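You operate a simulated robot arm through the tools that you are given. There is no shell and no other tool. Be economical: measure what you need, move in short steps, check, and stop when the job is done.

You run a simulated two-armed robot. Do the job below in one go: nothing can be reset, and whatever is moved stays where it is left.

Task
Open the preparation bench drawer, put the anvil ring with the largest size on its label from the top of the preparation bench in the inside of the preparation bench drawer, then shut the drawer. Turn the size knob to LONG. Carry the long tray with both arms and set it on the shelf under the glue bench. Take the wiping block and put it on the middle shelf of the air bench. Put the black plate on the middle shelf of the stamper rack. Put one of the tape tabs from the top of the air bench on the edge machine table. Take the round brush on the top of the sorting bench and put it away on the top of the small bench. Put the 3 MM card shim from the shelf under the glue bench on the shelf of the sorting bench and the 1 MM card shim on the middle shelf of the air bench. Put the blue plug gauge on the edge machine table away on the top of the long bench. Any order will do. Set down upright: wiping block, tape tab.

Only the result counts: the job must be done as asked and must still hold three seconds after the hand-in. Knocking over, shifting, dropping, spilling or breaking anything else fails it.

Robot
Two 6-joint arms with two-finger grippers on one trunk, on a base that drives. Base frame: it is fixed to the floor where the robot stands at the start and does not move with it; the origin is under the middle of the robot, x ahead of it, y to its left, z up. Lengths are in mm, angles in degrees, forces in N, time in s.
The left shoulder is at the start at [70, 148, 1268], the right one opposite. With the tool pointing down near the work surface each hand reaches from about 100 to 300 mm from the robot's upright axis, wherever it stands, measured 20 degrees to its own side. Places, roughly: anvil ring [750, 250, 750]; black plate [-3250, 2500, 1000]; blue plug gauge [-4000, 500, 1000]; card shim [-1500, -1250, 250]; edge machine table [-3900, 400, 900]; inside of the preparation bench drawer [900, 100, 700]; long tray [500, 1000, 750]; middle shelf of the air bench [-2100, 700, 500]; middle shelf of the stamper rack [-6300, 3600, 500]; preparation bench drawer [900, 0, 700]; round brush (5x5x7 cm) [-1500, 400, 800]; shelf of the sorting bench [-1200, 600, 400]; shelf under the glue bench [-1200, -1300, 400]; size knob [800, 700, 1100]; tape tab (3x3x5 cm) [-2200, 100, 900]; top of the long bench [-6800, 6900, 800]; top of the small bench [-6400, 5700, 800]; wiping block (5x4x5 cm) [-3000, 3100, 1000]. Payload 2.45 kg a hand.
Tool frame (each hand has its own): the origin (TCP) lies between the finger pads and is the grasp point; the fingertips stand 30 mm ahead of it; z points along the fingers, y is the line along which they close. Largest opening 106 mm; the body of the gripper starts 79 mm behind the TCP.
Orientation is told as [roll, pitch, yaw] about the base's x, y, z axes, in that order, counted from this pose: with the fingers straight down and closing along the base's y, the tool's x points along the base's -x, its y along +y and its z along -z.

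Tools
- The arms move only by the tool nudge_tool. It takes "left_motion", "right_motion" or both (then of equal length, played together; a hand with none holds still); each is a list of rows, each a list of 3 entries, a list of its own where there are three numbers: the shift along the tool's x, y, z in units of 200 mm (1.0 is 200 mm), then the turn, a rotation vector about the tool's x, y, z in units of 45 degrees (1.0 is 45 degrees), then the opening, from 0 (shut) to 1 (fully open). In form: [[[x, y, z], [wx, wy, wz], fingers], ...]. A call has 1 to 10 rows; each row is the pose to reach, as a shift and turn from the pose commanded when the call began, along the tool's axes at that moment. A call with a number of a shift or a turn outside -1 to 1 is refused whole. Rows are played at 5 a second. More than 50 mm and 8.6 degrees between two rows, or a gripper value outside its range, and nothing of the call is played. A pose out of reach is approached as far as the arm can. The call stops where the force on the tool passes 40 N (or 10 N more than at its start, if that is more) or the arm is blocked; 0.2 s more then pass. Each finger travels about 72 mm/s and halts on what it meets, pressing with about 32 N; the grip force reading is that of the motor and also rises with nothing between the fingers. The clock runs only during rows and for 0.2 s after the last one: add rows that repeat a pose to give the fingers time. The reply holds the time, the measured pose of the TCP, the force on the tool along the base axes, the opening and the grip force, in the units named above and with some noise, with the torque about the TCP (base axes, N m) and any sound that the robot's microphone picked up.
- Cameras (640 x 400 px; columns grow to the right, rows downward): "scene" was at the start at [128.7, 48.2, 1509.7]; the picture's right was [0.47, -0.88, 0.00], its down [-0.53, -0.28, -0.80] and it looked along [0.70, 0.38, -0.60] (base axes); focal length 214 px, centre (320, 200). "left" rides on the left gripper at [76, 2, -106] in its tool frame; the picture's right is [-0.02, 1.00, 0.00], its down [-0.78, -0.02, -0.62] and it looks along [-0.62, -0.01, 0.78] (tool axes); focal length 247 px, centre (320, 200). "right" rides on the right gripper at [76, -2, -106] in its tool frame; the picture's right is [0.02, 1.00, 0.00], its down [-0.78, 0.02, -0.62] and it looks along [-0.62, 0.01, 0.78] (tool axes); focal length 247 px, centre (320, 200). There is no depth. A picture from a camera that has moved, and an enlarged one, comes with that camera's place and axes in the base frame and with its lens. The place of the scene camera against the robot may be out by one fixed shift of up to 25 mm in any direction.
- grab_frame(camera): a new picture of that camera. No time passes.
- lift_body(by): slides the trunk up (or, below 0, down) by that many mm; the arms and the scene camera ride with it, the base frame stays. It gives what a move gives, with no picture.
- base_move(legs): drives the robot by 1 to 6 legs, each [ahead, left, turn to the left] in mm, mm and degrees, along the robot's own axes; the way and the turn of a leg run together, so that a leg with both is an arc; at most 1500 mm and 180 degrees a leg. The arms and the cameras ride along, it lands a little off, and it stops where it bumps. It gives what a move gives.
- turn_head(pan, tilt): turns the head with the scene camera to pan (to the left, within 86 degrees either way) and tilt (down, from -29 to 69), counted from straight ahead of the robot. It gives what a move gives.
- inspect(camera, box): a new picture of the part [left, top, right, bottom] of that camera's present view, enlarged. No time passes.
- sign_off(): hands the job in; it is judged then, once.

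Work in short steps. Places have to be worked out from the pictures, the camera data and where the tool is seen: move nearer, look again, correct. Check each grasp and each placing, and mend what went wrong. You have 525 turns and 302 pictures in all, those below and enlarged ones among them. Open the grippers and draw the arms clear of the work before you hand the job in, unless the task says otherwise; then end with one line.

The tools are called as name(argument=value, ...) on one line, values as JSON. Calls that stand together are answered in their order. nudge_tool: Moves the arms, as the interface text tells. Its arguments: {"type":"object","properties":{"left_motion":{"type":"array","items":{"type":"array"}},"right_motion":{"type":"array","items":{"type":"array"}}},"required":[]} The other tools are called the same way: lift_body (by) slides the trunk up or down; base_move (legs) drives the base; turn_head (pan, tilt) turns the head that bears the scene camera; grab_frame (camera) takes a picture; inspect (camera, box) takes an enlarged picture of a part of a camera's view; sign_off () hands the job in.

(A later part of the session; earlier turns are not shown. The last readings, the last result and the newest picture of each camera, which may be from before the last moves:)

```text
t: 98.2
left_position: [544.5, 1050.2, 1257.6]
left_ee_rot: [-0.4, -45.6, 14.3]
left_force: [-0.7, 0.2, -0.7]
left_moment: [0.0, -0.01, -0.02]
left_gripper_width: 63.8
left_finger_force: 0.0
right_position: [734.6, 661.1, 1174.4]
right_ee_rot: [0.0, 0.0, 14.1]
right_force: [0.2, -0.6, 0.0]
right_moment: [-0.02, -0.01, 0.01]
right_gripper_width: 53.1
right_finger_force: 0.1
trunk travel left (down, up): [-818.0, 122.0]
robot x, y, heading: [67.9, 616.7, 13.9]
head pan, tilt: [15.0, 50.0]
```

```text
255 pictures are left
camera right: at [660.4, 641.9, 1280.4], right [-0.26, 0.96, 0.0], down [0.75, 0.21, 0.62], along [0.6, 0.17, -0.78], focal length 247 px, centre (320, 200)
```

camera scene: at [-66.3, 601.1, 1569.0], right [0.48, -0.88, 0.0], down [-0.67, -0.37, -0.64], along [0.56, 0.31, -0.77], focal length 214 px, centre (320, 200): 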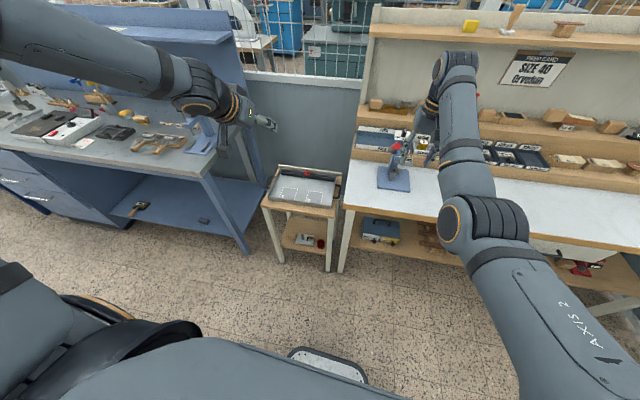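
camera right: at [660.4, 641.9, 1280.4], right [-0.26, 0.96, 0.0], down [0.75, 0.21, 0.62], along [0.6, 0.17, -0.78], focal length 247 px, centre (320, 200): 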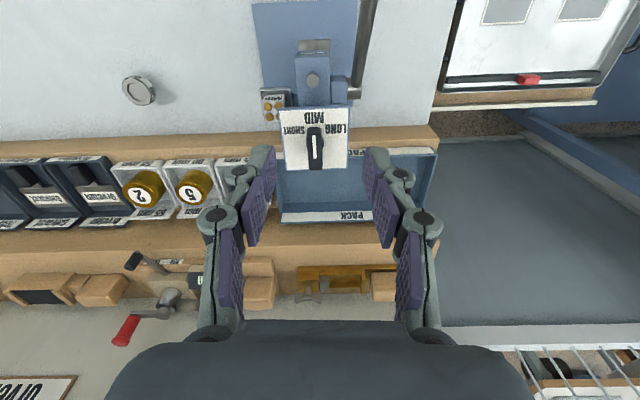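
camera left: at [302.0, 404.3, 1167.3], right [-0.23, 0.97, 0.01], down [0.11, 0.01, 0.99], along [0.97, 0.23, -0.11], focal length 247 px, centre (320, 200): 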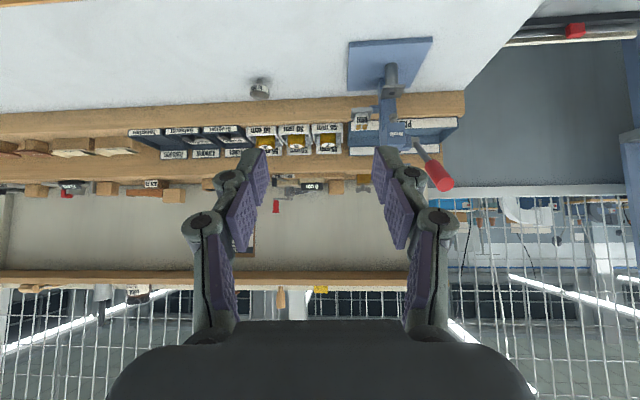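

The wing top is at about (773, 669, 1057). I drive the last 39 mm and check before lowering.

base_move(legs=[[39, -1, 0]])

lift_body(by=-70)

grab_frame(camera="right")

grab_frame(camera="scene")

```text
t: 99.1
left_position: [578.8, 1056.3, 1261.9]
left_ee_rot: [-0.4, -46.0, 14.2]
left_force: [0.2, -0.4, 0.0]
left_moment: [-0.01, -0.05, 0.03]
left_gripper_width: 63.5
left_finger_force: 0.1
right_position: [767.2, 669.4, 1178.9]
right_ee_rot: [0.0, -0.4, 14.1]
right_force: [-0.5, -0.1, -0.4]
right_moment: [0.05, -0.1, -0.01]
right_gripper_width: 53.0
right_finger_force: 0.1
trunk travel left (down, up): [-818.0, 122.0]
robot x, y, heading: [107.2, 628.9, 14.1]
head pan, tilt: [15.0, 50.0]
```

```text
t: 100.2
left_position: [585.7, 1059.3, 1188.0]
left_ee_rot: [-0.4, -45.6, 14.2]
left_force: [0.4, 0.0, 1.4]
left_moment: [0.02, 0.02, -0.04]
left_gripper_width: 63.3
left_finger_force: 0.0
right_position: [773.8, 671.2, 1102.9]
right_ee_rot: [-0.1, -0.1, 14.0]
right_force: [-0.6, 0.2, -0.3]
right_moment: [-0.01, 0.0, -0.01]
right_gripper_width: 52.9
right_finger_force: 0.1
trunk travel left (down, up): [-748.0, 192.0]
robot x, y, heading: [105.5, 627.7, 13.9]
head pan, tilt: [15.0, 50.0]
```

```text
254 pictures are left
camera right: at [700.7, 650.9, 1209.8], right [-0.26, 0.96, 0.0], down [0.75, 0.21, 0.62], along [0.6, 0.16, -0.78], focal length 247 px, centre (320, 200)
```

right: 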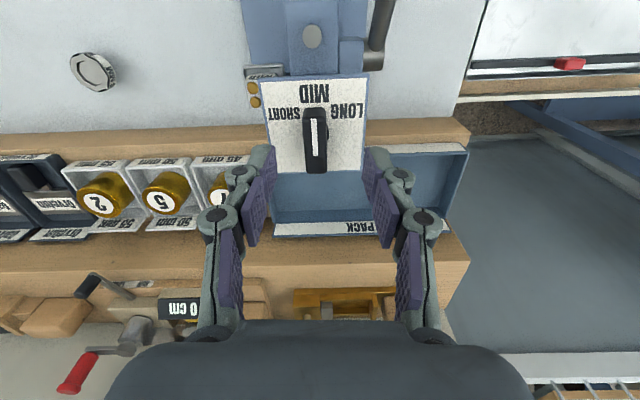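

```text
253 pictures are left
camera scene: at [224.2, 684.6, 1499.0], right [0.48, -0.88, 0.0], down [-0.67, -0.37, -0.64], along [0.56, 0.31, -0.77], focal length 214 px, centre (320, 200)
```

scene: 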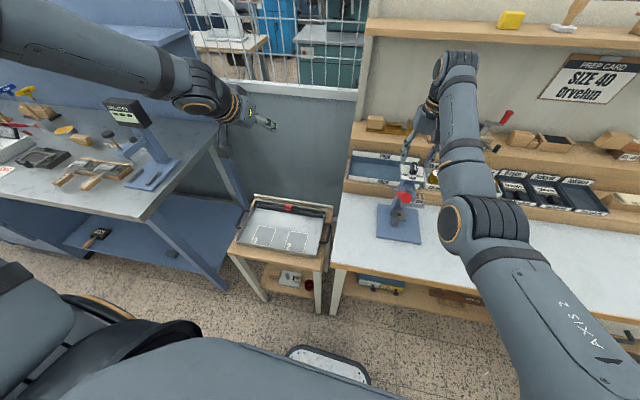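

The knob is about 5 mm nearer and 3 mm to the right of the grasp point. I correct with the base and lower 40 mm onto the wing.

base_move(legs=[[-6, -3, 0]])

lift_body(by=-40)

grab_frame(camera="right")

```text
t: 100.9
left_position: [582.6, 1056.1, 1186.9]
left_ee_rot: [-0.4, -45.3, 14.1]
left_force: [0.6, -1.2, 1.0]
left_moment: [-0.01, -0.01, -0.04]
left_gripper_width: 63.6
left_finger_force: 0.1
right_position: [769.8, 667.1, 1102.8]
right_ee_rot: [0.0, 0.0, 14.1]
right_force: [-0.9, -0.6, 0.1]
right_moment: [-0.03, 0.0, -0.01]
right_gripper_width: 53.0
right_finger_force: 0.0
trunk travel left (down, up): [-748.0, 192.0]
robot x, y, heading: [99.8, 619.5, 13.9]
head pan, tilt: [15.0, 50.0]
```

```text
t: 101.7
left_position: [576.2, 1053.7, 1150.3]
left_ee_rot: [-0.4, -45.7, 14.2]
left_force: [1.4, 0.2, 0.5]
left_moment: [0.03, 0.03, 0.01]
left_gripper_width: 63.6
left_finger_force: 0.0
right_position: [769.0, 667.6, 1079.8]
right_ee_rot: [0.3, -2.0, 14.2]
right_force: [-6.9, 1.2, 31.8]
right_moment: [-0.38, -0.04, -0.05]
right_gripper_width: 17.6
right_finger_force: 12.2
trunk travel left (down, up): [-709.0, 231.0]
robot x, y, heading: [101.5, 623.9, 13.9]
head pan, tilt: [15.0, 50.0]
stopped: the force on the tool passed its limit at 47 N (the readings are from after the stop); the commanded pose is now the measured one
```

```text
252 pictures are left
camera right: at [693.3, 645.5, 1182.2], right [-0.27, 0.96, 0.0], down [0.73, 0.2, 0.65], along [0.62, 0.17, -0.76], focal length 247 px, centre (320, 200)
```

right: 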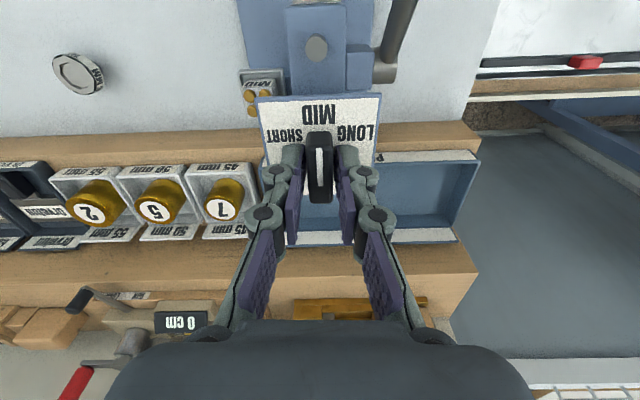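

The fingertips met the plate, so it lies near z 1050. I raise 8 mm and reopen to relieve the contact.

lift_body(by=8)

nudge_tool(right_motion=[[[0, 0, 0], [0, 0, 0], 0.4], [[0, 0, 0], [0, 0, 0], 0.4]])

grab_frame(camera="right")

```text
t: 102.2
left_position: [581.1, 1054.9, 1154.7]
left_ee_rot: [-0.4, -45.4, 14.1]
left_force: [0.1, -0.2, -0.5]
left_moment: [-0.05, 0.0, 0.0]
left_gripper_width: 63.7
left_finger_force: 0.0
right_position: [772.4, 666.2, 1077.8]
right_ee_rot: [-0.1, -1.2, 14.0]
right_force: [-0.8, 0.7, -0.7]
right_moment: [0.02, 0.0, -0.01]
right_gripper_width: 53.0
right_finger_force: 0.1
trunk travel left (down, up): [-717.0, 223.0]
robot x, y, heading: [99.4, 623.6, 13.8]
head pan, tilt: [15.0, 50.0]
```

```text
t: 102.8
left_position: [580.5, 1053.8, 1154.2]
left_ee_rot: [-0.4, -45.5, 14.3]
left_force: [0.0, -0.2, 0.7]
left_moment: [0.01, 0.01, 0.01]
left_gripper_width: 63.5
left_finger_force: 0.0
right_position: [772.4, 666.3, 1079.4]
right_ee_rot: [-0.1, -1.4, 14.1]
right_force: [-0.2, 0.3, 0.3]
right_moment: [0.0, 0.01, 0.02]
right_gripper_width: 42.4
right_finger_force: 0.1
trunk travel left (down, up): [-717.0, 223.0]
robot x, y, heading: [104.4, 623.7, 14.2]
head pan, tilt: [15.0, 50.0]
```

```text
251 pictures are left
camera right: at [697.3, 646.2, 1184.0], right [-0.26, 0.96, 0.0], down [0.74, 0.2, 0.64], along [0.62, 0.17, -0.77], focal length 247 px, centre (320, 200)
```

right: 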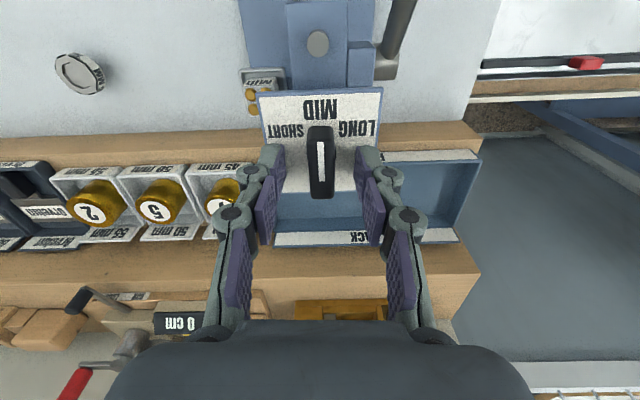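

The wing is between the fingers, free of contact. I close on it.

nudge_tool(right_motion=[[[0, 0, 0], [0, 0, 0], 0.2], [[0, 0, 0], [0, 0, 0], 0], [[0, 0, 0], [0, 0, 0], 0], [[0, 0, 0], [0, 0, 0], 0]])

grab_frame(camera="right")

```text
t: 103.8
left_position: [580.8, 1054.8, 1156.2]
left_ee_rot: [-0.4, -45.5, 14.3]
left_force: [-0.3, 0.4, 0.3]
left_moment: [0.02, 0.0, 0.01]
left_gripper_width: 63.7
left_finger_force: 0.2
right_position: [772.7, 667.3, 1078.6]
right_ee_rot: [0.0, -1.3, 14.1]
right_force: [-1.0, 2.1, 0.4]
right_moment: [0.06, 0.03, -0.04]
right_gripper_width: 17.5
right_finger_force: 43.2
trunk travel left (down, up): [-717.0, 223.0]
robot x, y, heading: [99.9, 621.9, 13.9]
head pan, tilt: [15.0, 50.0]
```

```text
250 pictures are left
camera right: at [697.3, 647.0, 1184.0], right [-0.27, 0.96, 0.0], down [0.74, 0.2, 0.64], along [0.62, 0.17, -0.77], focal length 247 px, centre (320, 200)
```

right: 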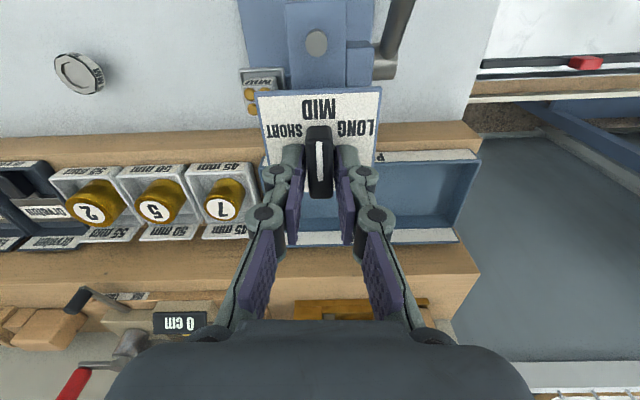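

The wing is gripped (17.5 mm). I twist clockwise from above 45° in slow steps.

nudge_tool(right_motion=[[[0, 0, 0], [0, 0, 0.1], 0], [[0, 0, 0], [0, 0, 0.2], 0], [[0, 0, 0], [0, 0, 0.3], 0], [[0, 0, 0], [0, 0, 0.4], 0], [[0, 0, 0], [0, 0, 0.5], 0], [[0, 0, 0], [0, 0, 0.6], 0], [[0, 0, 0], [0, 0, 0.7], 0], [[0, 0, 0], [0, 0, 0.8], 0], [[0, 0, 0], [0, 0, 0.9], 0], [[0, 0, 0], [0, 0, 1.0], 0]])

grab_frame(camera="right")

```text
t: 106.0
left_position: [578.7, 1050.0, 1156.4]
left_ee_rot: [-0.2, -45.7, 14.0]
left_force: [0.4, -0.5, 0.0]
left_moment: [0.0, 0.0, 0.01]
left_gripper_width: 63.7
left_finger_force: 0.0
right_position: [772.2, 661.7, 1079.4]
right_ee_rot: [0.9, -0.8, -31.1]
right_force: [-3.4, -20.4, -1.1]
right_moment: [-1.09, -0.6, 0.09]
right_gripper_width: 17.7
right_finger_force: 42.7
trunk travel left (down, up): [-717.0, 223.0]
robot x, y, heading: [101.4, 625.2, 13.9]
head pan, tilt: [15.0, 50.0]
```

```text
249 pictures are left
camera right: at [704.0, 699.6, 1184.5], right [0.5, 0.87, 0.02], down [0.67, -0.39, 0.63], along [0.56, -0.3, -0.77], focal length 247 px, centre (320, 200)
```

right: 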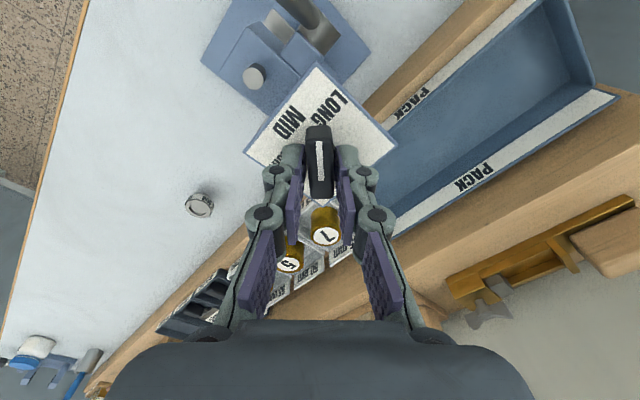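

Pointer is about 10° short of LONG and there is some side load. I ease the side load and turn 10° further.

nudge_tool(right_motion=[[[-0.01, -0.017, 0], [0, 0, 0], 0], [[-0.01, -0.017, 0], [0, 0, 0.08], 0], [[-0.01, -0.017, 0], [0, 0, 0.16], 0], [[-0.01, -0.017, 0], [0, 0, 0.24], 0], [[-0.01, -0.017, 0], [0, 0, 0.24], 0]])

inspect(camera="right", box=[230, 50, 410, 210])

```text
t: 107.2
left_position: [579.1, 1052.1, 1158.0]
left_ee_rot: [-0.2, -45.7, 14.1]
left_force: [-0.7, -0.2, -0.2]
left_moment: [0.03, 0.01, -0.01]
left_gripper_width: 63.6
left_finger_force: 0.1
right_position: [771.3, 661.1, 1078.6]
right_ee_rot: [1.1, -0.6, -41.6]
right_force: [-12.6, -12.4, -9.3]
right_moment: [-0.95, -0.18, 0.09]
right_gripper_width: 17.5
right_finger_force: 42.9
trunk travel left (down, up): [-717.0, 223.0]
robot x, y, heading: [102.0, 624.4, 13.7]
head pan, tilt: [15.0, 50.0]
```

```text
2.50 times, centred on (320, 130) of right
camera zoom: at [711.6, 710.2, 1184.9], right [0.65, 0.76, 0.02], down [0.58, -0.51, 0.63], along [0.49, -0.4, -0.78], focal length 617 px, centre (320, 375)
```

zoom: 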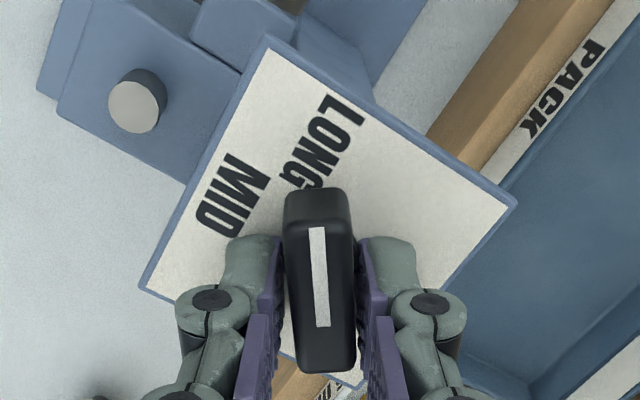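

The pointer is still about 8° short of the LONG label's middle. I turn 9° more.

nudge_tool(right_motion=[[[0, 0, 0], [0, 0, 0.07], 0], [[0, 0, 0], [0, 0, 0.14], 0], [[0, 0, 0], [0, 0, 0.21], 0], [[0, 0, 0], [0, 0, 0.21], 0]])

inspect(camera="right", box=[230, 50, 410, 210])

```text
t: 108.2
left_position: [577.3, 1051.7, 1157.4]
left_ee_rot: [-0.2, -45.5, 14.1]
left_force: [0.1, 0.2, -0.1]
left_moment: [-0.01, -0.01, -0.02]
left_gripper_width: 63.6
left_finger_force: 0.0
right_position: [769.8, 660.9, 1080.2]
right_ee_rot: [1.1, -0.3, -51.0]
right_force: [-18.5, -14.7, -16.4]
right_moment: [-0.72, 0.49, 0.88]
right_gripper_width: 18.1
right_finger_force: 43.4
trunk travel left (down, up): [-717.0, 223.0]
robot x, y, heading: [99.6, 622.7, 14.0]
head pan, tilt: [15.0, 50.0]
```

```text
2.50 times, centred on (320, 130) of right
camera zoom: at [720.3, 718.1, 1185.3], right [0.76, 0.64, 0.02], down [0.49, -0.6, 0.63], along [0.41, -0.47, -0.78], focal length 617 px, centre (320, 375)
```

zoom: 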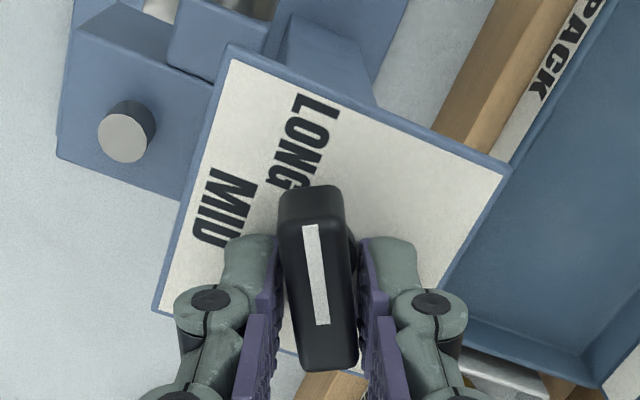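

The knob has reached its stop and the pointer lines up with LONG. I release it and rise.

nudge_tool(right_motion=[[[0, 0, 0], [0, 0, -0.15], 0], [[0, 0, 0], [0, 0, -0.15], 0.45], [[0, 0, 0], [0, 0, -0.15], 0.45], [[0, 0, 0], [0, 0, -0.15], 0.45]])

lift_body(by=100)

inspect(camera="right", box=[230, 50, 410, 210])

```text
t: 109.2
left_position: [581.6, 1054.3, 1154.7]
left_ee_rot: [-0.4, -45.4, 14.2]
left_force: [0.1, -0.4, -1.1]
left_moment: [0.0, 0.01, 0.01]
left_gripper_width: 63.8
left_finger_force: 0.1
right_position: [774.8, 663.8, 1079.4]
right_ee_rot: [1.2, -0.7, -44.4]
right_force: [0.1, 0.3, 0.3]
right_moment: [-0.01, 0.0, 0.0]
right_gripper_width: 47.8
right_finger_force: 0.0
trunk travel left (down, up): [-717.0, 223.0]
robot x, y, heading: [101.7, 624.0, 13.8]
head pan, tilt: [15.0, 50.0]
```

```text
t: 110.6
left_position: [580.5, 1055.0, 1255.0]
left_ee_rot: [-0.4, -45.5, 14.1]
left_force: [1.0, 0.5, 0.0]
left_moment: [-0.01, 0.0, 0.0]
left_gripper_width: 63.6
left_finger_force: 0.1
right_position: [774.2, 663.3, 1181.0]
right_ee_rot: [1.1, -0.7, -44.4]
right_force: [-0.3, -0.8, 0.7]
right_moment: [-0.01, 0.01, 0.03]
right_gripper_width: 47.6
right_finger_force: 0.0
trunk travel left (down, up): [-817.0, 123.0]
robot x, y, heading: [101.5, 625.4, 14.0]
head pan, tilt: [15.0, 50.0]
```

```text
2.50 times, centred on (320, 130) of right
camera zoom: at [716.0, 715.4, 1284.5], right [0.68, 0.73, 0.02], down [0.56, -0.54, 0.63], along [0.47, -0.42, -0.78], focal length 617 px, centre (320, 375)
```

zoom: 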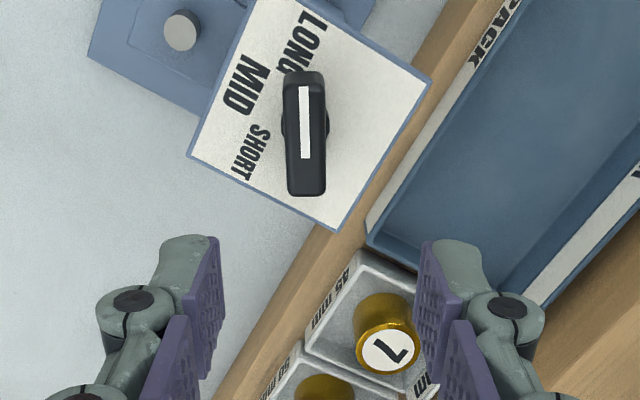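

The knob points at LONG. Next is the long tray on the low table; I back away 300 mm and study it with the head camera.

base_move(legs=[[-330, 0, 0]])

turn_head(pan=20, tilt=40)

grab_frame(camera="scene")

```text
t: 112.7
left_position: [259.9, 979.2, 1254.3]
left_ee_rot: [-0.3, -45.4, 14.7]
left_force: [-0.3, -0.1, 0.5]
left_moment: [-0.03, -0.02, 0.01]
left_gripper_width: 63.4
left_finger_force: 0.1
right_position: [455.1, 588.4, 1178.9]
right_ee_rot: [1.0, -0.7, -44.0]
right_force: [0.1, 0.4, -0.2]
right_moment: [-0.02, 0.03, 0.0]
right_gripper_width: 47.7
right_finger_force: 0.0
trunk travel left (down, up): [-817.0, 123.0]
robot x, y, heading: [-219.1, 542.5, 14.1]
head pan, tilt: [15.0, 50.0]
```

```text
t: 113.5
left_position: [257.7, 978.7, 1256.1]
left_ee_rot: [-0.4, -45.5, 14.6]
left_force: [-0.3, -0.4, -0.6]
left_moment: [0.0, 0.02, -0.01]
left_gripper_width: 63.5
left_finger_force: 0.0
right_position: [452.9, 587.3, 1180.7]
right_ee_rot: [1.1, -0.7, -44.0]
right_force: [-1.3, 0.1, -0.6]
right_moment: [0.02, -0.01, -0.03]
right_gripper_width: 47.8
right_finger_force: 0.2
trunk travel left (down, up): [-817.0, 123.0]
robot x, y, heading: [-217.6, 545.8, 14.2]
head pan, tilt: [20.0, 40.0]
```

```text
245 pictures are left
camera scene: at [-97.8, 611.1, 1581.6], right [0.56, -0.83, 0.0], down [-0.53, -0.36, -0.77], along [0.63, 0.43, -0.64], focal length 214 px, centre (320, 200)
```

scene: 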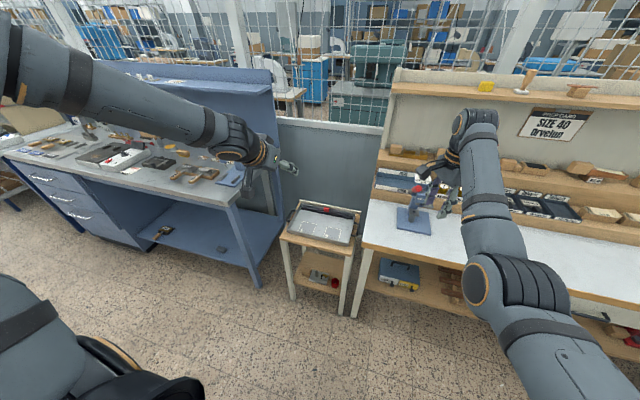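

inspect(camera="scene", box=[270, 190, 370, 310])

```text
3.33 times, centred on (320, 250) of scene
camera zoom: at [-97.8, 611.1, 1581.6], right [0.56, -0.83, 0.0], down [-0.53, -0.36, -0.77], along [0.63, 0.43, -0.64], focal length 715 px, centre (320, 33)
```

zoom: 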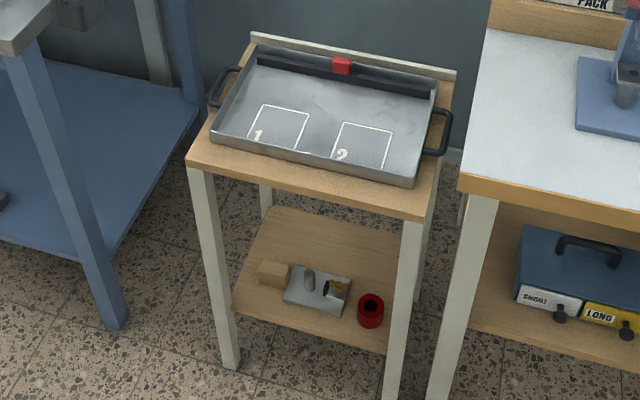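

The tray has D-handles at its left and right ends, about 344 mm apart, centred near (538, 1032, 790). I'll grip both with hands tilted 45° forward, so first I bring the right hand back in line with the robot's heading.

nudge_tool(right_motion=[[[0, 0, 0], [0, 0, -0.1], 0.5], [[0, 0, 0], [0, 0, -0.2], 0.5], [[0, 0, 0], [0, 0, -0.3], 0.5], [[0, 0, 0], [0, 0, -0.4], 0.5], [[0, 0, 0], [0, 0, -0.5], 0.5], [[0, 0, 0], [0, 0, -0.6], 0.5], [[0, 0, 0], [0, 0, -0.7], 0.5], [[0, 0, 0], [0, 0, -0.8], 0.5], [[0, 0, 0], [0, 0, -0.9], 0.5], [[0, 0, 0], [0, 0, -1.0], 0.5]])

nudge_tool(right_motion=[[[0, 0, 0], [0, 0, -0.1], 0.5], [[0, 0, 0], [0, 0, -0.2], 0.5], [[0, 0, 0], [0, 0, -0.29], 0.5], [[0, 0, 0], [0, 0, -0.29], 0.5]])

nudge_tool(right_motion=[[[0, 0, -0.03], [0, -0.1, 0], 0.5], [[0, 0, -0.06], [0, -0.2, 0], 0.5], [[0, 0, -0.09], [0, -0.3, 0], 0.5], [[0, 0, -0.12], [0, -0.4, 0], 0.5], [[0, 0, -0.15], [0, -0.5, 0], 0.5], [[0, 0, -0.18], [0, -0.6, 0], 0.5], [[0, 0, -0.2], [0, -0.7, 0], 0.5], [[0, 0, -0.2], [0, -0.8, 0], 0.5], [[0, 0, -0.2], [0, -0.9, 0], 0.5], [[0, 0, -0.2], [0, -1.0, 0], 0.5]])

```text
t: 115.7
left_position: [257.0, 978.0, 1255.4]
left_ee_rot: [-0.5, -45.5, 14.5]
left_force: [0.0, -0.4, 0.4]
left_moment: [-0.03, 0.0, 0.01]
left_gripper_width: 63.7
left_finger_force: 0.0
right_position: [453.3, 588.0, 1178.5]
right_ee_rot: [0.2, -1.2, 1.0]
right_force: [-0.2, 0.3, -0.3]
right_moment: [-0.02, 0.01, 0.02]
right_gripper_width: 53.2
right_finger_force: 0.0
trunk travel left (down, up): [-817.0, 123.0]
robot x, y, heading: [-219.6, 544.8, 14.2]
head pan, tilt: [20.0, 40.0]
```

```text
t: 116.7
left_position: [257.3, 976.9, 1254.9]
left_ee_rot: [-0.4, -45.5, 14.6]
left_force: [0.3, 0.6, -0.7]
left_moment: [0.01, 0.0, -0.05]
left_gripper_width: 63.5
left_finger_force: 0.0
right_position: [454.4, 587.4, 1179.3]
right_ee_rot: [0.0, -1.4, 14.1]
right_force: [0.4, 1.4, -0.1]
right_moment: [-0.02, -0.03, 0.02]
right_gripper_width: 52.9
right_finger_force: 0.0
trunk travel left (down, up): [-817.0, 123.0]
robot x, y, heading: [-219.5, 543.9, 14.5]
head pan, tilt: [20.0, 40.0]
```

```text
t: 118.9
left_position: [257.5, 977.9, 1255.1]
left_ee_rot: [-0.4, -45.4, 14.6]
left_force: [0.5, 0.3, 0.0]
left_moment: [-0.01, -0.01, 0.02]
left_gripper_width: 63.8
left_finger_force: 0.0
right_position: [458.4, 578.2, 1228.9]
right_ee_rot: [-1.3, -47.5, 14.2]
right_force: [0.1, -0.7, -0.2]
right_moment: [0.0, 0.01, 0.0]
right_gripper_width: 52.9
right_finger_force: 0.0
trunk travel left (down, up): [-817.0, 123.0]
robot x, y, heading: [-218.4, 542.2, 14.2]
head pan, tilt: [20.0, 40.0]
```

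Both hands are tilted now. I bring them to matching places: left inward 132 mm, right back 95 mm, out 40 mm and up 26 mm.

nudge_tool(left_motion=[[[0, -0.066, 0], [0, 0, 0], 0.6], [[0, -0.132, 0], [0, 0, 0], 0.6], [[0, -0.198, 0], [0, 0, 0], 0.6], [[0, -0.264, 0], [0, 0, 0], 0.6], [[0, -0.33, 0], [0, 0, 0], 0.6], [[0, -0.396, 0], [0, 0, 0], 0.6], [[0, -0.462, 0], [0, 0, 0], 0.6], [[0, -0.528, 0], [0, 0, 0], 0.6], [[0, -0.594, 0], [0, 0, 0], 0.6], [[0, -0.66, 0], [0, 0, 0], 0.6]], right_motion=[[[0.024, -0.02, -0.043], [0, 0, 0], 0.6], [[0.049, -0.04, -0.086], [0, 0.02, 0], 0.6], [[0.073, -0.06, -0.128], [0, 0.03, 0], 0.6], [[0.098, -0.08, -0.171], [0, 0.04, 0], 0.6], [[0.122, -0.1, -0.214], [0, 0.055, 0], 0.6], [[0.146, -0.12, -0.257], [0, 0.055, 0], 0.6], [[0.171, -0.14, -0.3], [0, 0.055, 0], 0.6], [[0.195, -0.16, -0.342], [0, 0.055, 0], 0.6], [[0.22, -0.18, -0.385], [0, 0.055, 0], 0.6], [[0.244, -0.2, -0.428], [0, 0.055, 0], 0.6]])

```text
t: 121.1
left_position: [215.0, 931.7, 1246.7]
left_ee_rot: [-0.5, -45.6, 14.6]
left_force: [-0.4, -0.6, 0.0]
left_moment: [0.01, 0.01, 0.0]
left_gripper_width: 63.6
left_finger_force: 0.0
left hand out of reach, approached as far as the arm can: row 1, 2, 3, 4, 5, 6, 7, 8, 9, 10
right_position: [379.0, 508.8, 1258.4]
right_ee_rot: [-3.5, -45.7, 14.8]
right_force: [0.0, -0.3, -0.3]
right_moment: [-0.03, -0.01, 0.0]
right_gripper_width: 63.5
right_finger_force: 0.0
trunk travel left (down, up): [-817.0, 123.0]
robot x, y, heading: [-220.5, 543.6, 14.2]
head pan, tilt: [20.0, 40.0]
```

The left arm cannot come further inward than about 300 mm out at that reach. So I put the left hand back out there and bring the right hand inward instead; the tray will then ride a bit left of the robot's middle.

nudge_tool(left_motion=[[[-0.016, 0.02, 0.016], [0, 0, 0], 0.6], [[-0.033, 0.04, 0.033], [0, 0, 0], 0.6], [[-0.05, 0.06, 0.05], [0, 0, 0], 0.6], [[-0.066, 0.08, 0.066], [0, 0, 0], 0.6], [[-0.083, 0.1, 0.083], [0, 0, 0], 0.6], [[-0.1, 0.12, 0.1], [0, 0, 0], 0.6], [[-0.116, 0.14, 0.116], [0, 0, 0], 0.6], [[-0.133, 0.17, 0.133], [0, 0, 0], 0.6], [[-0.15, 0.19, 0.15], [0, 0, 0], 0.6], [[-0.16, 0.2, 0.16], [0, 0, 0], 0.6]], right_motion=[[[0, 0.065, 0], [0, 0, 0], 0.6], [[0, 0.13, 0], [0, 0, 0], 0.6], [[0, 0.195, 0], [0, 0, 0], 0.6], [[0, 0.26, 0], [0, 0, 0], 0.6], [[0, 0.325, 0], [0, 0, 0], 0.6], [[0, 0.39, 0], [0, 0, 0], 0.6], [[0, 0.455, 0], [0, 0, 0], 0.6], [[0, 0.52, 0], [0, 0, 0], 0.6], [[0, 0.585, 0], [0, 0, 0], 0.6], [[0, 0.65, 0], [0, 0, 0], 0.6]])

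```text
t: 123.5
left_position: [251.3, 982.1, 1248.6]
left_ee_rot: [-0.4, -45.5, 14.6]
left_force: [0.1, 0.0, 0.7]
left_moment: [0.02, 0.03, 0.02]
left_gripper_width: 63.7
left_finger_force: 0.0
right_position: [421.4, 539.0, 1253.1]
right_ee_rot: [-4.8, -44.0, 14.5]
right_force: [0.2, -0.5, -1.0]
right_moment: [-0.03, 0.02, 0.0]
right_gripper_width: 63.5
right_finger_force: 0.1
right hand out of reach, approached as far as the arm can: row 1, 2, 3, 4, 5, 6, 7, 8, 9, 10
trunk travel left (down, up): [-817.0, 123.0]
robot x, y, heading: [-218.3, 543.5, 14.6]
head pan, tilt: [20.0, 40.0]
stopped in row 10 (right hand): the arm was blocked; the commanded pose is now the measured one
```

Both arms have inward limits at this height. Reach closer to the body should open when the hands are lower than the shoulders, so I lower both hands 190 mm to test.

nudge_tool(left_motion=[[[0.067, 0, 0.067], [0, 0, 0], 0.6], [[0.134, 0, 0.134], [0, 0, 0], 0.6], [[0.2, 0, 0.2], [0, 0, 0], 0.6], [[0.27, 0, 0.27], [0, 0, 0], 0.6], [[0.335, 0, 0.335], [0, 0, 0], 0.6], [[0.4, 0, 0.4], [0, 0, 0], 0.6], [[0.47, 0, 0.47], [0, 0, 0], 0.6], [[0.54, 0, 0.54], [0, 0, 0], 0.6], [[0.6, 0, 0.6], [0, 0, 0], 0.6], [[0.67, 0, 0.67], [0, 0, 0], 0.6]], right_motion=[[[0.067, 0, 0.067], [0, 0, 0], 0.6], [[0.134, 0, 0.134], [0, 0, 0], 0.6], [[0.2, 0, 0.2], [0, 0, 0], 0.6], [[0.27, 0, 0.27], [0, 0, 0], 0.6], [[0.335, 0, 0.335], [0, 0, 0], 0.6], [[0.4, 0, 0.4], [0, 0, 0], 0.6], [[0.47, 0, 0.47], [0, 0, 0], 0.6], [[0.54, 0, 0.54], [0, 0, 0], 0.6], [[0.6, 0, 0.6], [0, 0, 0], 0.6], [[0.67, 0, 0.67], [0, 0, 0], 0.6]])

nudge_tool(left_motion=[[[0, -0.06, 0], [0, 0, 0], 0.6], [[0, -0.12, 0], [0, 0, 0], 0.6], [[0, -0.18, 0], [0, 0, 0], 0.6], [[0, -0.24, 0], [0, 0, 0], 0.6], [[0, -0.3, 0], [0, 0, 0], 0.6], [[0, -0.36, 0], [0, 0, 0], 0.6], [[0, -0.42, 0], [0, 0, 0], 0.6], [[0, -0.48, 0], [0, 0, 0], 0.6], [[0, -0.54, 0], [0, 0, 0], 0.6], [[0, -0.6, 0], [0, 0, 0], 0.6]])

```text
t: 125.4
left_position: [252.8, 982.9, 1087.8]
left_ee_rot: [-0.4, -45.5, 14.5]
left_force: [-0.4, -0.2, 0.5]
left_moment: [0.01, -0.01, -0.01]
left_gripper_width: 63.4
left_finger_force: 0.1
right_position: [456.6, 525.5, 1172.3]
right_ee_rot: [-7.5, -52.5, 16.0]
right_force: [0.5, -0.4, 0.2]
right_moment: [0.02, 0.01, -0.02]
right_gripper_width: 63.7
right_finger_force: 0.0
trunk travel left (down, up): [-817.0, 123.0]
robot x, y, heading: [-217.2, 545.6, 14.6]
head pan, tilt: [20.0, 40.0]
stopped in row 9 (right hand): the arm was blocked; the commanded pose is now the measured one
```

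```text
t: 127.6
left_position: [221.5, 943.1, 1102.1]
left_ee_rot: [-0.3, -45.5, 14.6]
left_force: [-0.7, -0.6, 0.2]
left_moment: [-0.03, 0.02, -0.01]
left_gripper_width: 63.9
left_finger_force: 0.0
left hand out of reach, approached as far as the arm can: row 1, 2, 3, 4, 5, 6, 7, 8, 9, 10
right_position: [454.8, 524.6, 1170.4]
right_ee_rot: [-7.5, -52.4, 16.0]
right_force: [0.2, -0.4, 0.9]
right_moment: [0.03, -0.02, -0.03]
right_gripper_width: 63.5
right_finger_force: 0.1
trunk travel left (down, up): [-817.0, 123.0]
robot x, y, heading: [-223.7, 541.5, 14.5]
head pan, tilt: [20.0, 40.0]
```

The left limit is a line along the shoulder, whatever the height. So I'll grip the handles from their outer sides instead, hands tilted 45° inward with wrists outside, and start turning both hands that way.

nudge_tool(left_motion=[[[0, 0, 0], [0.095, 0.095, -0.039], 0.6], [[0, 0, 0], [0.19, 0.19, -0.078], 0.6], [[0, 0, 0], [0.284, 0.284, -0.118], 0.6], [[0, 0, 0], [0.379, 0.379, -0.157], 0.6], [[0, 0, 0], [0.474, 0.474, -0.196], 0.6], [[0, 0, 0], [0.568, 0.568, -0.235], 0.6], [[0, 0, 0], [0.663, 0.663, -0.274], 0.6], [[0, 0, 0], [0.758, 0.758, -0.314], 0.6], [[0, 0, 0], [0.852, 0.852, -0.353], 0.6], [[0, 0, 0], [0.947, 0.947, -0.392], 0.6]], right_motion=[[[0.023, -0.003, -0.03], [-0.053, 0.056, 0.021], 0.6], [[0.046, -0.006, -0.06], [-0.107, 0.113, 0.042], 0.6], [[0.069, -0.009, -0.09], [-0.16, 0.169, 0.062], 0.6], [[0.092, -0.012, -0.12], [-0.213, 0.225, 0.083], 0.6], [[0.115, -0.015, -0.15], [-0.267, 0.282, 0.104], 0.6], [[0.138, -0.018, -0.18], [-0.32, 0.338, 0.125], 0.6], [[0.161, -0.021, -0.21], [-0.373, 0.394, 0.146], 0.6], [[0.184, -0.024, -0.24], [-0.426, 0.45, 0.166], 0.6], [[0.207, -0.027, -0.27], [-0.48, 0.507, 0.187], 0.6], [[0.229, -0.03, -0.295], [-0.533, 0.563, 0.208], 0.6]])

```text
t: 129.8
left_position: [118.6, 966.9, 1095.6]
left_ee_rot: [-45.3, -0.6, 14.2]
left_force: [0.3, -0.3, -0.1]
left_moment: [0.0, -0.04, 0.02]
left_gripper_width: 63.7
left_finger_force: 0.1
left hand out of reach, approached as far as the arm can: row 4, 5, 6, 7, 8, 9, 10
right_position: [381.5, 507.7, 1171.2]
right_ee_rot: [22.4, -26.2, 8.2]
right_force: [0.4, 0.1, 0.7]
right_moment: [-0.01, -0.02, -0.01]
right_gripper_width: 63.7
right_finger_force: 0.0
trunk travel left (down, up): [-817.0, 123.0]
robot x, y, heading: [-217.1, 544.8, 14.3]
head pan, tilt: [20.0, 40.0]
```

The right hand follows; the left one is held back. I look at the left arm's shape to understand why.

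turn_head(pan=70, tilt=15)

grab_frame(camera="scene")

```text
t: 131.0
left_position: [119.6, 967.2, 1094.6]
left_ee_rot: [-45.2, -0.6, 14.4]
left_force: [0.2, 1.1, 0.2]
left_moment: [-0.01, -0.02, -0.04]
left_gripper_width: 63.4
left_finger_force: 0.1
right_position: [382.2, 507.4, 1171.9]
right_ee_rot: [22.3, -26.2, 8.2]
right_force: [-0.3, 0.3, -0.7]
right_moment: [0.0, -0.01, 0.04]
right_gripper_width: 63.5
right_finger_force: 0.1
trunk travel left (down, up): [-817.0, 123.0]
robot x, y, heading: [-216.5, 541.0, 14.3]
head pan, tilt: [70.0, 15.0]
```

```text
243 pictures are left
camera scene: at [-158.7, 656.1, 1621.2], right [0.99, -0.1, 0.0], down [-0.03, -0.26, -0.97], along [0.1, 0.96, -0.26], focal length 214 px, centre (320, 200)
```

scene: 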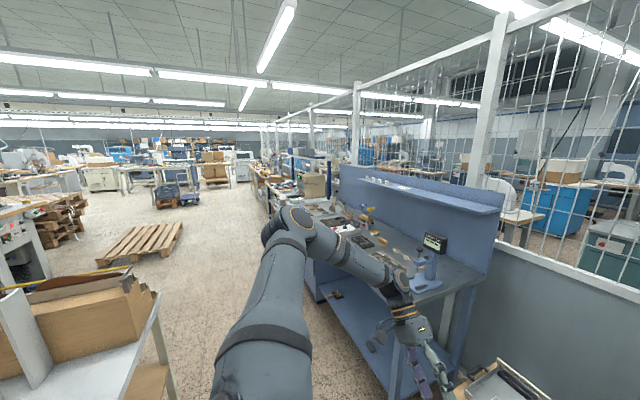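

The elbow stands out to the left with room to fold, so a wrist joint is probably at its end. I test by spinning the left hand about its own axis one way.

nudge_tool(left_motion=[[[0, 0, 0], [0, 0, 0.1], 0.6], [[0, 0, 0], [0, 0, 0.2], 0.6], [[0, 0, 0], [0, 0, 0.3], 0.6], [[0, 0, 0], [0, 0, 0.4], 0.6], [[0, 0, 0], [0, 0, 0.5], 0.6], [[0, 0, 0], [0, 0, 0.6], 0.6]])

nudge_tool(left_motion=[[[0, 0, 0], [0, 0, -0.15], 0.6], [[0, 0, 0], [0, 0, -0.3], 0.6], [[0, 0, 0], [0, 0, -0.45], 0.6], [[0, 0, 0], [0, 0, -0.6], 0.6], [[0, 0, 0], [0, 0, -0.75], 0.6], [[0, 0, 0], [0, 0, -0.9], 0.6], [[0, 0, 0], [0, 0, -1.0], 0.6]])

```text
t: 132.4
left_position: [118.0, 970.3, 1092.8]
left_ee_rot: [-41.8, -19.3, -5.6]
left_force: [0.3, -0.5, -0.7]
left_moment: [-0.04, -0.01, 0.03]
left_gripper_width: 64.0
left_finger_force: 0.2
right_position: [381.4, 507.4, 1172.8]
right_ee_rot: [22.3, -26.2, 8.2]
right_force: [-0.4, 0.3, -0.2]
right_moment: [0.0, 0.0, 0.02]
right_gripper_width: 63.3
right_finger_force: 0.1
trunk travel left (down, up): [-817.0, 123.0]
robot x, y, heading: [-220.6, 542.0, 14.5]
head pan, tilt: [70.0, 15.0]
```

```text
t: 134.0
left_position: [117.5, 969.3, 1091.9]
left_ee_rot: [-43.9, 12.1, 27.2]
left_force: [0.1, 0.5, 0.7]
left_moment: [0.04, 0.05, 0.01]
left_gripper_width: 63.6
left_finger_force: 0.1
right_position: [382.0, 506.7, 1171.0]
right_ee_rot: [22.2, -26.2, 8.2]
right_force: [0.3, 0.8, -0.2]
right_moment: [0.03, -0.01, 0.0]
right_gripper_width: 63.6
right_finger_force: 0.1
trunk travel left (down, up): [-817.0, 123.0]
robot x, y, heading: [-218.8, 543.4, 14.2]
head pan, tilt: [70.0, 15.0]
```

The spin is free both ways, so that was not it. Known-good poses fit the tray anyway: left tilted at (565, 300) and right pointing down at (601, -44), both about 268 below the shoulders, which is 346 mm apart. I move the right hand there and restore the left one.

nudge_tool(left_motion=[[[0, 0, 0], [0, 0, 0.04], 0.6], [[0, 0, 0], [0, 0, 0.08], 0.6], [[0, 0, 0], [0, 0, 0.12], 0.6], [[0, 0, 0], [0, 0, 0.16], 0.6], [[0, 0, 0], [0, 0, 0.2], 0.6], [[0, 0, 0], [0, 0, 0.24], 0.6], [[0, 0, 0], [0, 0, 0.28], 0.6], [[0, 0, 0], [0, 0, 0.32], 0.6], [[0, 0, 0], [0, 0, 0.36], 0.6], [[0, 0, 0], [0, 0, 0.4], 0.6]], right_motion=[[[0.015, 0.048, 0.069], [0.045, 0.06, -0.002], 0.6], [[0.03, 0.096, 0.138], [0.09, 0.12, -0.004], 0.6], [[0.045, 0.144, 0.207], [0.136, 0.18, -0.005], 0.6], [[0.06, 0.192, 0.276], [0.182, 0.24, -0.007], 0.6], [[0.075, 0.24, 0.345], [0.228, 0.3, -0.009], 0.6], [[0.09, 0.288, 0.414], [0.273, 0.36, -0.011], 0.6], [[0.105, 0.336, 0.483], [0.318, 0.42, -0.013], 0.6], [[0.12, 0.384, 0.552], [0.364, 0.48, -0.014], 0.6], [[0.135, 0.432, 0.621], [0.41, 0.54, -0.016], 0.6], [[0.15, 0.48, 0.69], [0.455, 0.6, -0.018], 0.6]])

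nudge_tool(left_motion=[[[0, 0, 0], [-0.095, -0.095, 0.039], 0.6], [[0, 0, 0], [-0.19, -0.19, 0.078], 0.6], [[0, 0, 0], [-0.284, -0.284, 0.118], 0.6], [[0, 0, 0], [-0.379, -0.379, 0.157], 0.6], [[0, 0, 0], [-0.474, -0.474, 0.196], 0.6], [[0, 0, 0], [-0.568, -0.568, 0.235], 0.6], [[0, 0, 0], [-0.663, -0.663, 0.274], 0.6], [[0, 0, 0], [-0.758, -0.758, 0.314], 0.6], [[0, 0, 0], [-0.852, -0.852, 0.353], 0.6], [[0, 0, 0], [-0.947, -0.947, 0.392], 0.6]])

```text
t: 136.2
left_position: [116.3, 969.3, 1092.7]
left_ee_rot: [-45.4, -0.5, 14.2]
left_force: [-1.0, 1.7, 0.1]
left_moment: [0.01, 0.02, -0.01]
left_gripper_width: 63.5
left_finger_force: 0.0
right_position: [374.8, 648.7, 1075.8]
right_ee_rot: [-0.3, 0.1, 14.2]
right_force: [-0.6, -0.1, 0.6]
right_moment: [-0.04, -0.01, 0.01]
right_gripper_width: 63.7
right_finger_force: 0.1
right hand out of reach, approached as far as the arm can: row 2, 3, 4, 5, 6, 7, 8
trunk travel left (down, up): [-817.0, 123.0]
robot x, y, heading: [-217.0, 544.4, 14.4]
head pan, tilt: [70.0, 15.0]
```

```text
t: 138.4
left_position: [147.2, 919.9, 1076.7]
left_ee_rot: [-0.4, -45.6, 14.5]
left_force: [0.5, 0.1, -0.2]
left_moment: [-0.05, 0.02, -0.02]
left_gripper_width: 63.5
left_finger_force: 0.0
left hand out of reach, approached as far as the arm can: row 2, 3, 4, 5, 6, 7, 8, 9, 10
right_position: [374.9, 648.4, 1075.4]
right_ee_rot: [-0.1, 0.1, 14.3]
right_force: [-1.2, -0.4, -0.2]
right_moment: [0.01, 0.0, 0.01]
right_gripper_width: 63.6
right_finger_force: 0.0
trunk travel left (down, up): [-817.0, 123.0]
robot x, y, heading: [-216.8, 544.9, 14.4]
head pan, tilt: [70.0, 15.0]
```

The right hand is exactly in place. I move the left hand forward 120 mm and out 28 mm.

nudge_tool(left_motion=[[[-0.042, 0.014, 0.042], [0, 0, 0], 0.6], [[-0.085, 0.028, 0.085], [0, 0, 0], 0.6], [[-0.127, 0.042, 0.127], [0, 0, 0], 0.6], [[-0.17, 0.056, 0.17], [0, 0, 0], 0.6], [[-0.212, 0.07, 0.212], [0, 0, 0], 0.6], [[-0.254, 0.084, 0.254], [0, 0, 0], 0.6], [[-0.297, 0.098, 0.297], [0, 0, 0], 0.6], [[-0.339, 0.112, 0.339], [0, 0, 0], 0.6], [[-0.382, 0.126, 0.382], [0, 0, 0], 0.6], [[-0.424, 0.14, 0.424], [0, 0, 0], 0.6]])

turn_head(pan=15, tilt=45)

grab_frame(camera="scene")

grab_frame(camera="right")

```text
t: 140.6
left_position: [257.2, 980.1, 1078.2]
left_ee_rot: [-0.3, -45.4, 14.5]
left_force: [-0.8, 0.0, -1.6]
left_moment: [-0.02, 0.01, -0.03]
left_gripper_width: 63.6
left_finger_force: 0.0
right_position: [374.7, 648.7, 1075.8]
right_ee_rot: [0.0, 0.0, 14.2]
right_force: [0.6, -0.2, -0.8]
right_moment: [0.01, -0.01, -0.01]
right_gripper_width: 63.7
right_finger_force: 0.1
trunk travel left (down, up): [-817.0, 123.0]
robot x, y, heading: [-218.8, 540.7, 14.3]
head pan, tilt: [70.0, 15.0]
```

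```text
t: 141.8
left_position: [257.0, 978.6, 1077.4]
left_ee_rot: [-0.5, -45.5, 14.5]
left_force: [-0.8, 0.9, 0.4]
left_moment: [-0.01, 0.03, 0.0]
left_gripper_width: 63.6
left_finger_force: 0.0
right_position: [373.5, 649.4, 1075.8]
right_ee_rot: [0.0, 0.0, 14.3]
right_force: [0.6, -0.6, 0.3]
right_moment: [0.02, 0.0, 0.01]
right_gripper_width: 63.3
right_finger_force: 0.0
trunk travel left (down, up): [-817.0, 123.0]
robot x, y, heading: [-220.6, 543.2, 14.2]
head pan, tilt: [15.0, 45.0]
```

```text
242 pictures are left
camera scene: at [-96.9, 603.2, 1574.4], right [0.49, -0.87, 0.0], down [-0.62, -0.35, -0.71], along [0.62, 0.35, -0.71], focal length 214 px, centre (320, 200)
```

scene: 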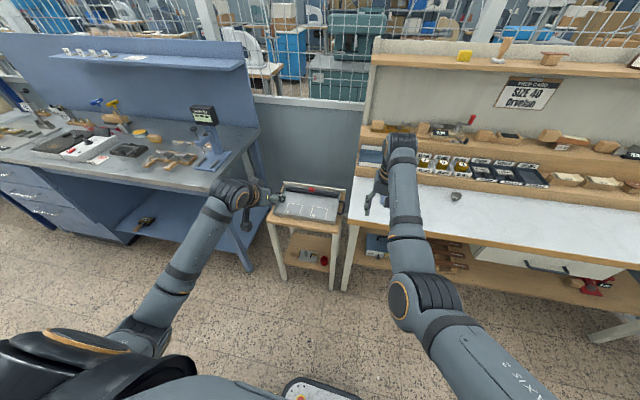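

```text
241 pictures are left
camera right: at [301.5, 629.3, 1182.0], right [-0.27, 0.96, 0.0], down [0.75, 0.21, 0.62], along [0.6, 0.17, -0.78], focal length 247 px, centre (320, 200)
```

right: 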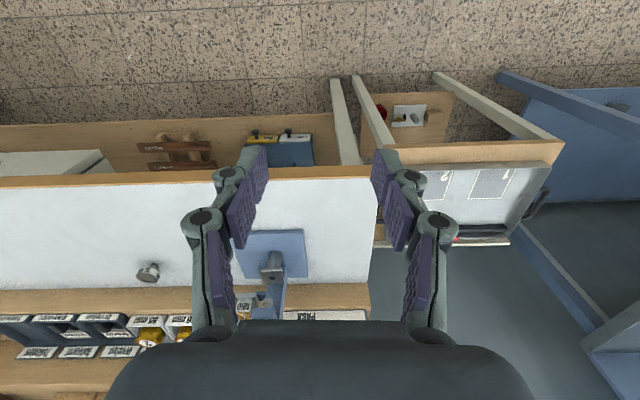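

The left arm has settled into the mirrored, better shape. Both hands now match the tray width, so I drive left 160 and ahead 120, lower the trunk, and look at the handles.

base_move(legs=[[120, 160, 0]])

lift_body(by=-110)

grab_frame(camera="right")

grab_frame(camera="left")

grab_frame(camera="scene")

```text
t: 143.4
left_position: [331.5, 1162.4, 1079.7]
left_ee_rot: [-0.3, -45.5, 14.5]
left_force: [-0.5, 0.1, -0.5]
left_moment: [0.04, 0.0, -0.01]
left_gripper_width: 63.7
left_finger_force: 0.0
right_position: [449.1, 833.4, 1076.8]
right_ee_rot: [-0.1, 0.0, 14.4]
right_force: [-0.9, -0.9, -0.1]
right_moment: [0.03, -0.02, -0.01]
right_gripper_width: 63.5
right_finger_force: 0.0
trunk travel left (down, up): [-817.0, 123.0]
robot x, y, heading: [-145.1, 728.7, 14.1]
head pan, tilt: [15.0, 45.0]
```

```text
t: 144.9
left_position: [332.4, 1163.8, 968.1]
left_ee_rot: [-0.4, -45.5, 14.6]
left_force: [0.3, 0.5, -0.2]
left_moment: [0.03, -0.01, 0.02]
left_gripper_width: 63.5
left_finger_force: 0.2
right_position: [451.8, 833.9, 966.6]
right_ee_rot: [-0.1, 0.0, 14.2]
right_force: [-0.5, 0.4, 0.2]
right_moment: [-0.04, -0.04, -0.02]
right_gripper_width: 63.4
right_finger_force: 0.1
trunk travel left (down, up): [-707.0, 233.0]
robot x, y, heading: [-143.3, 724.9, 14.3]
head pan, tilt: [15.0, 45.0]
```

```text
240 pictures are left
camera right: at [377.4, 813.5, 1072.3], right [-0.27, 0.96, 0.0], down [0.75, 0.21, 0.62], along [0.6, 0.17, -0.78], focal length 247 px, centre (320, 200)
```

right: 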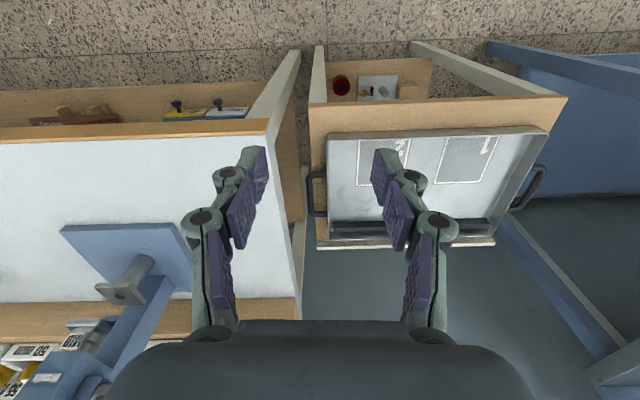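

```text
239 pictures are left
camera left: at [207.4, 1134.3, 988.9], right [-0.23, 0.97, 0.01], down [0.11, 0.01, 0.99], along [0.97, 0.23, -0.11], focal length 247 px, centre (320, 200)
```

left: 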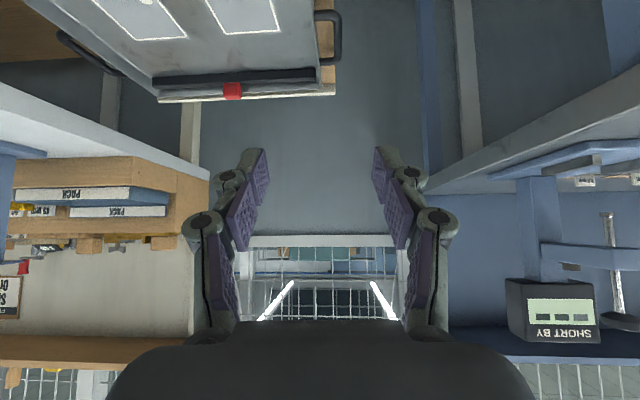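

```text
238 pictures are left
camera scene: at [-21.3, 787.6, 1464.5], right [0.49, -0.87, 0.0], down [-0.62, -0.35, -0.71], along [0.62, 0.35, -0.71], focal length 214 px, centre (320, 200)
```

scene: 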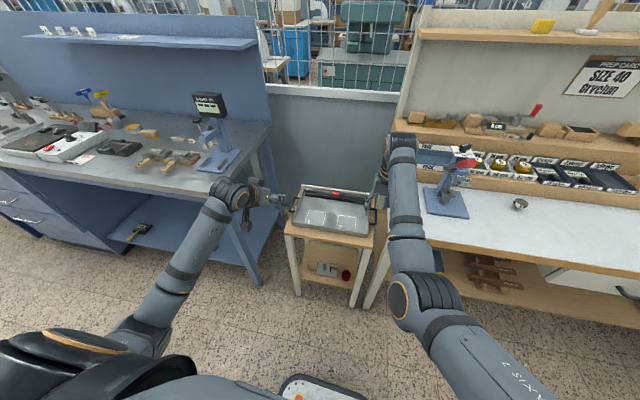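

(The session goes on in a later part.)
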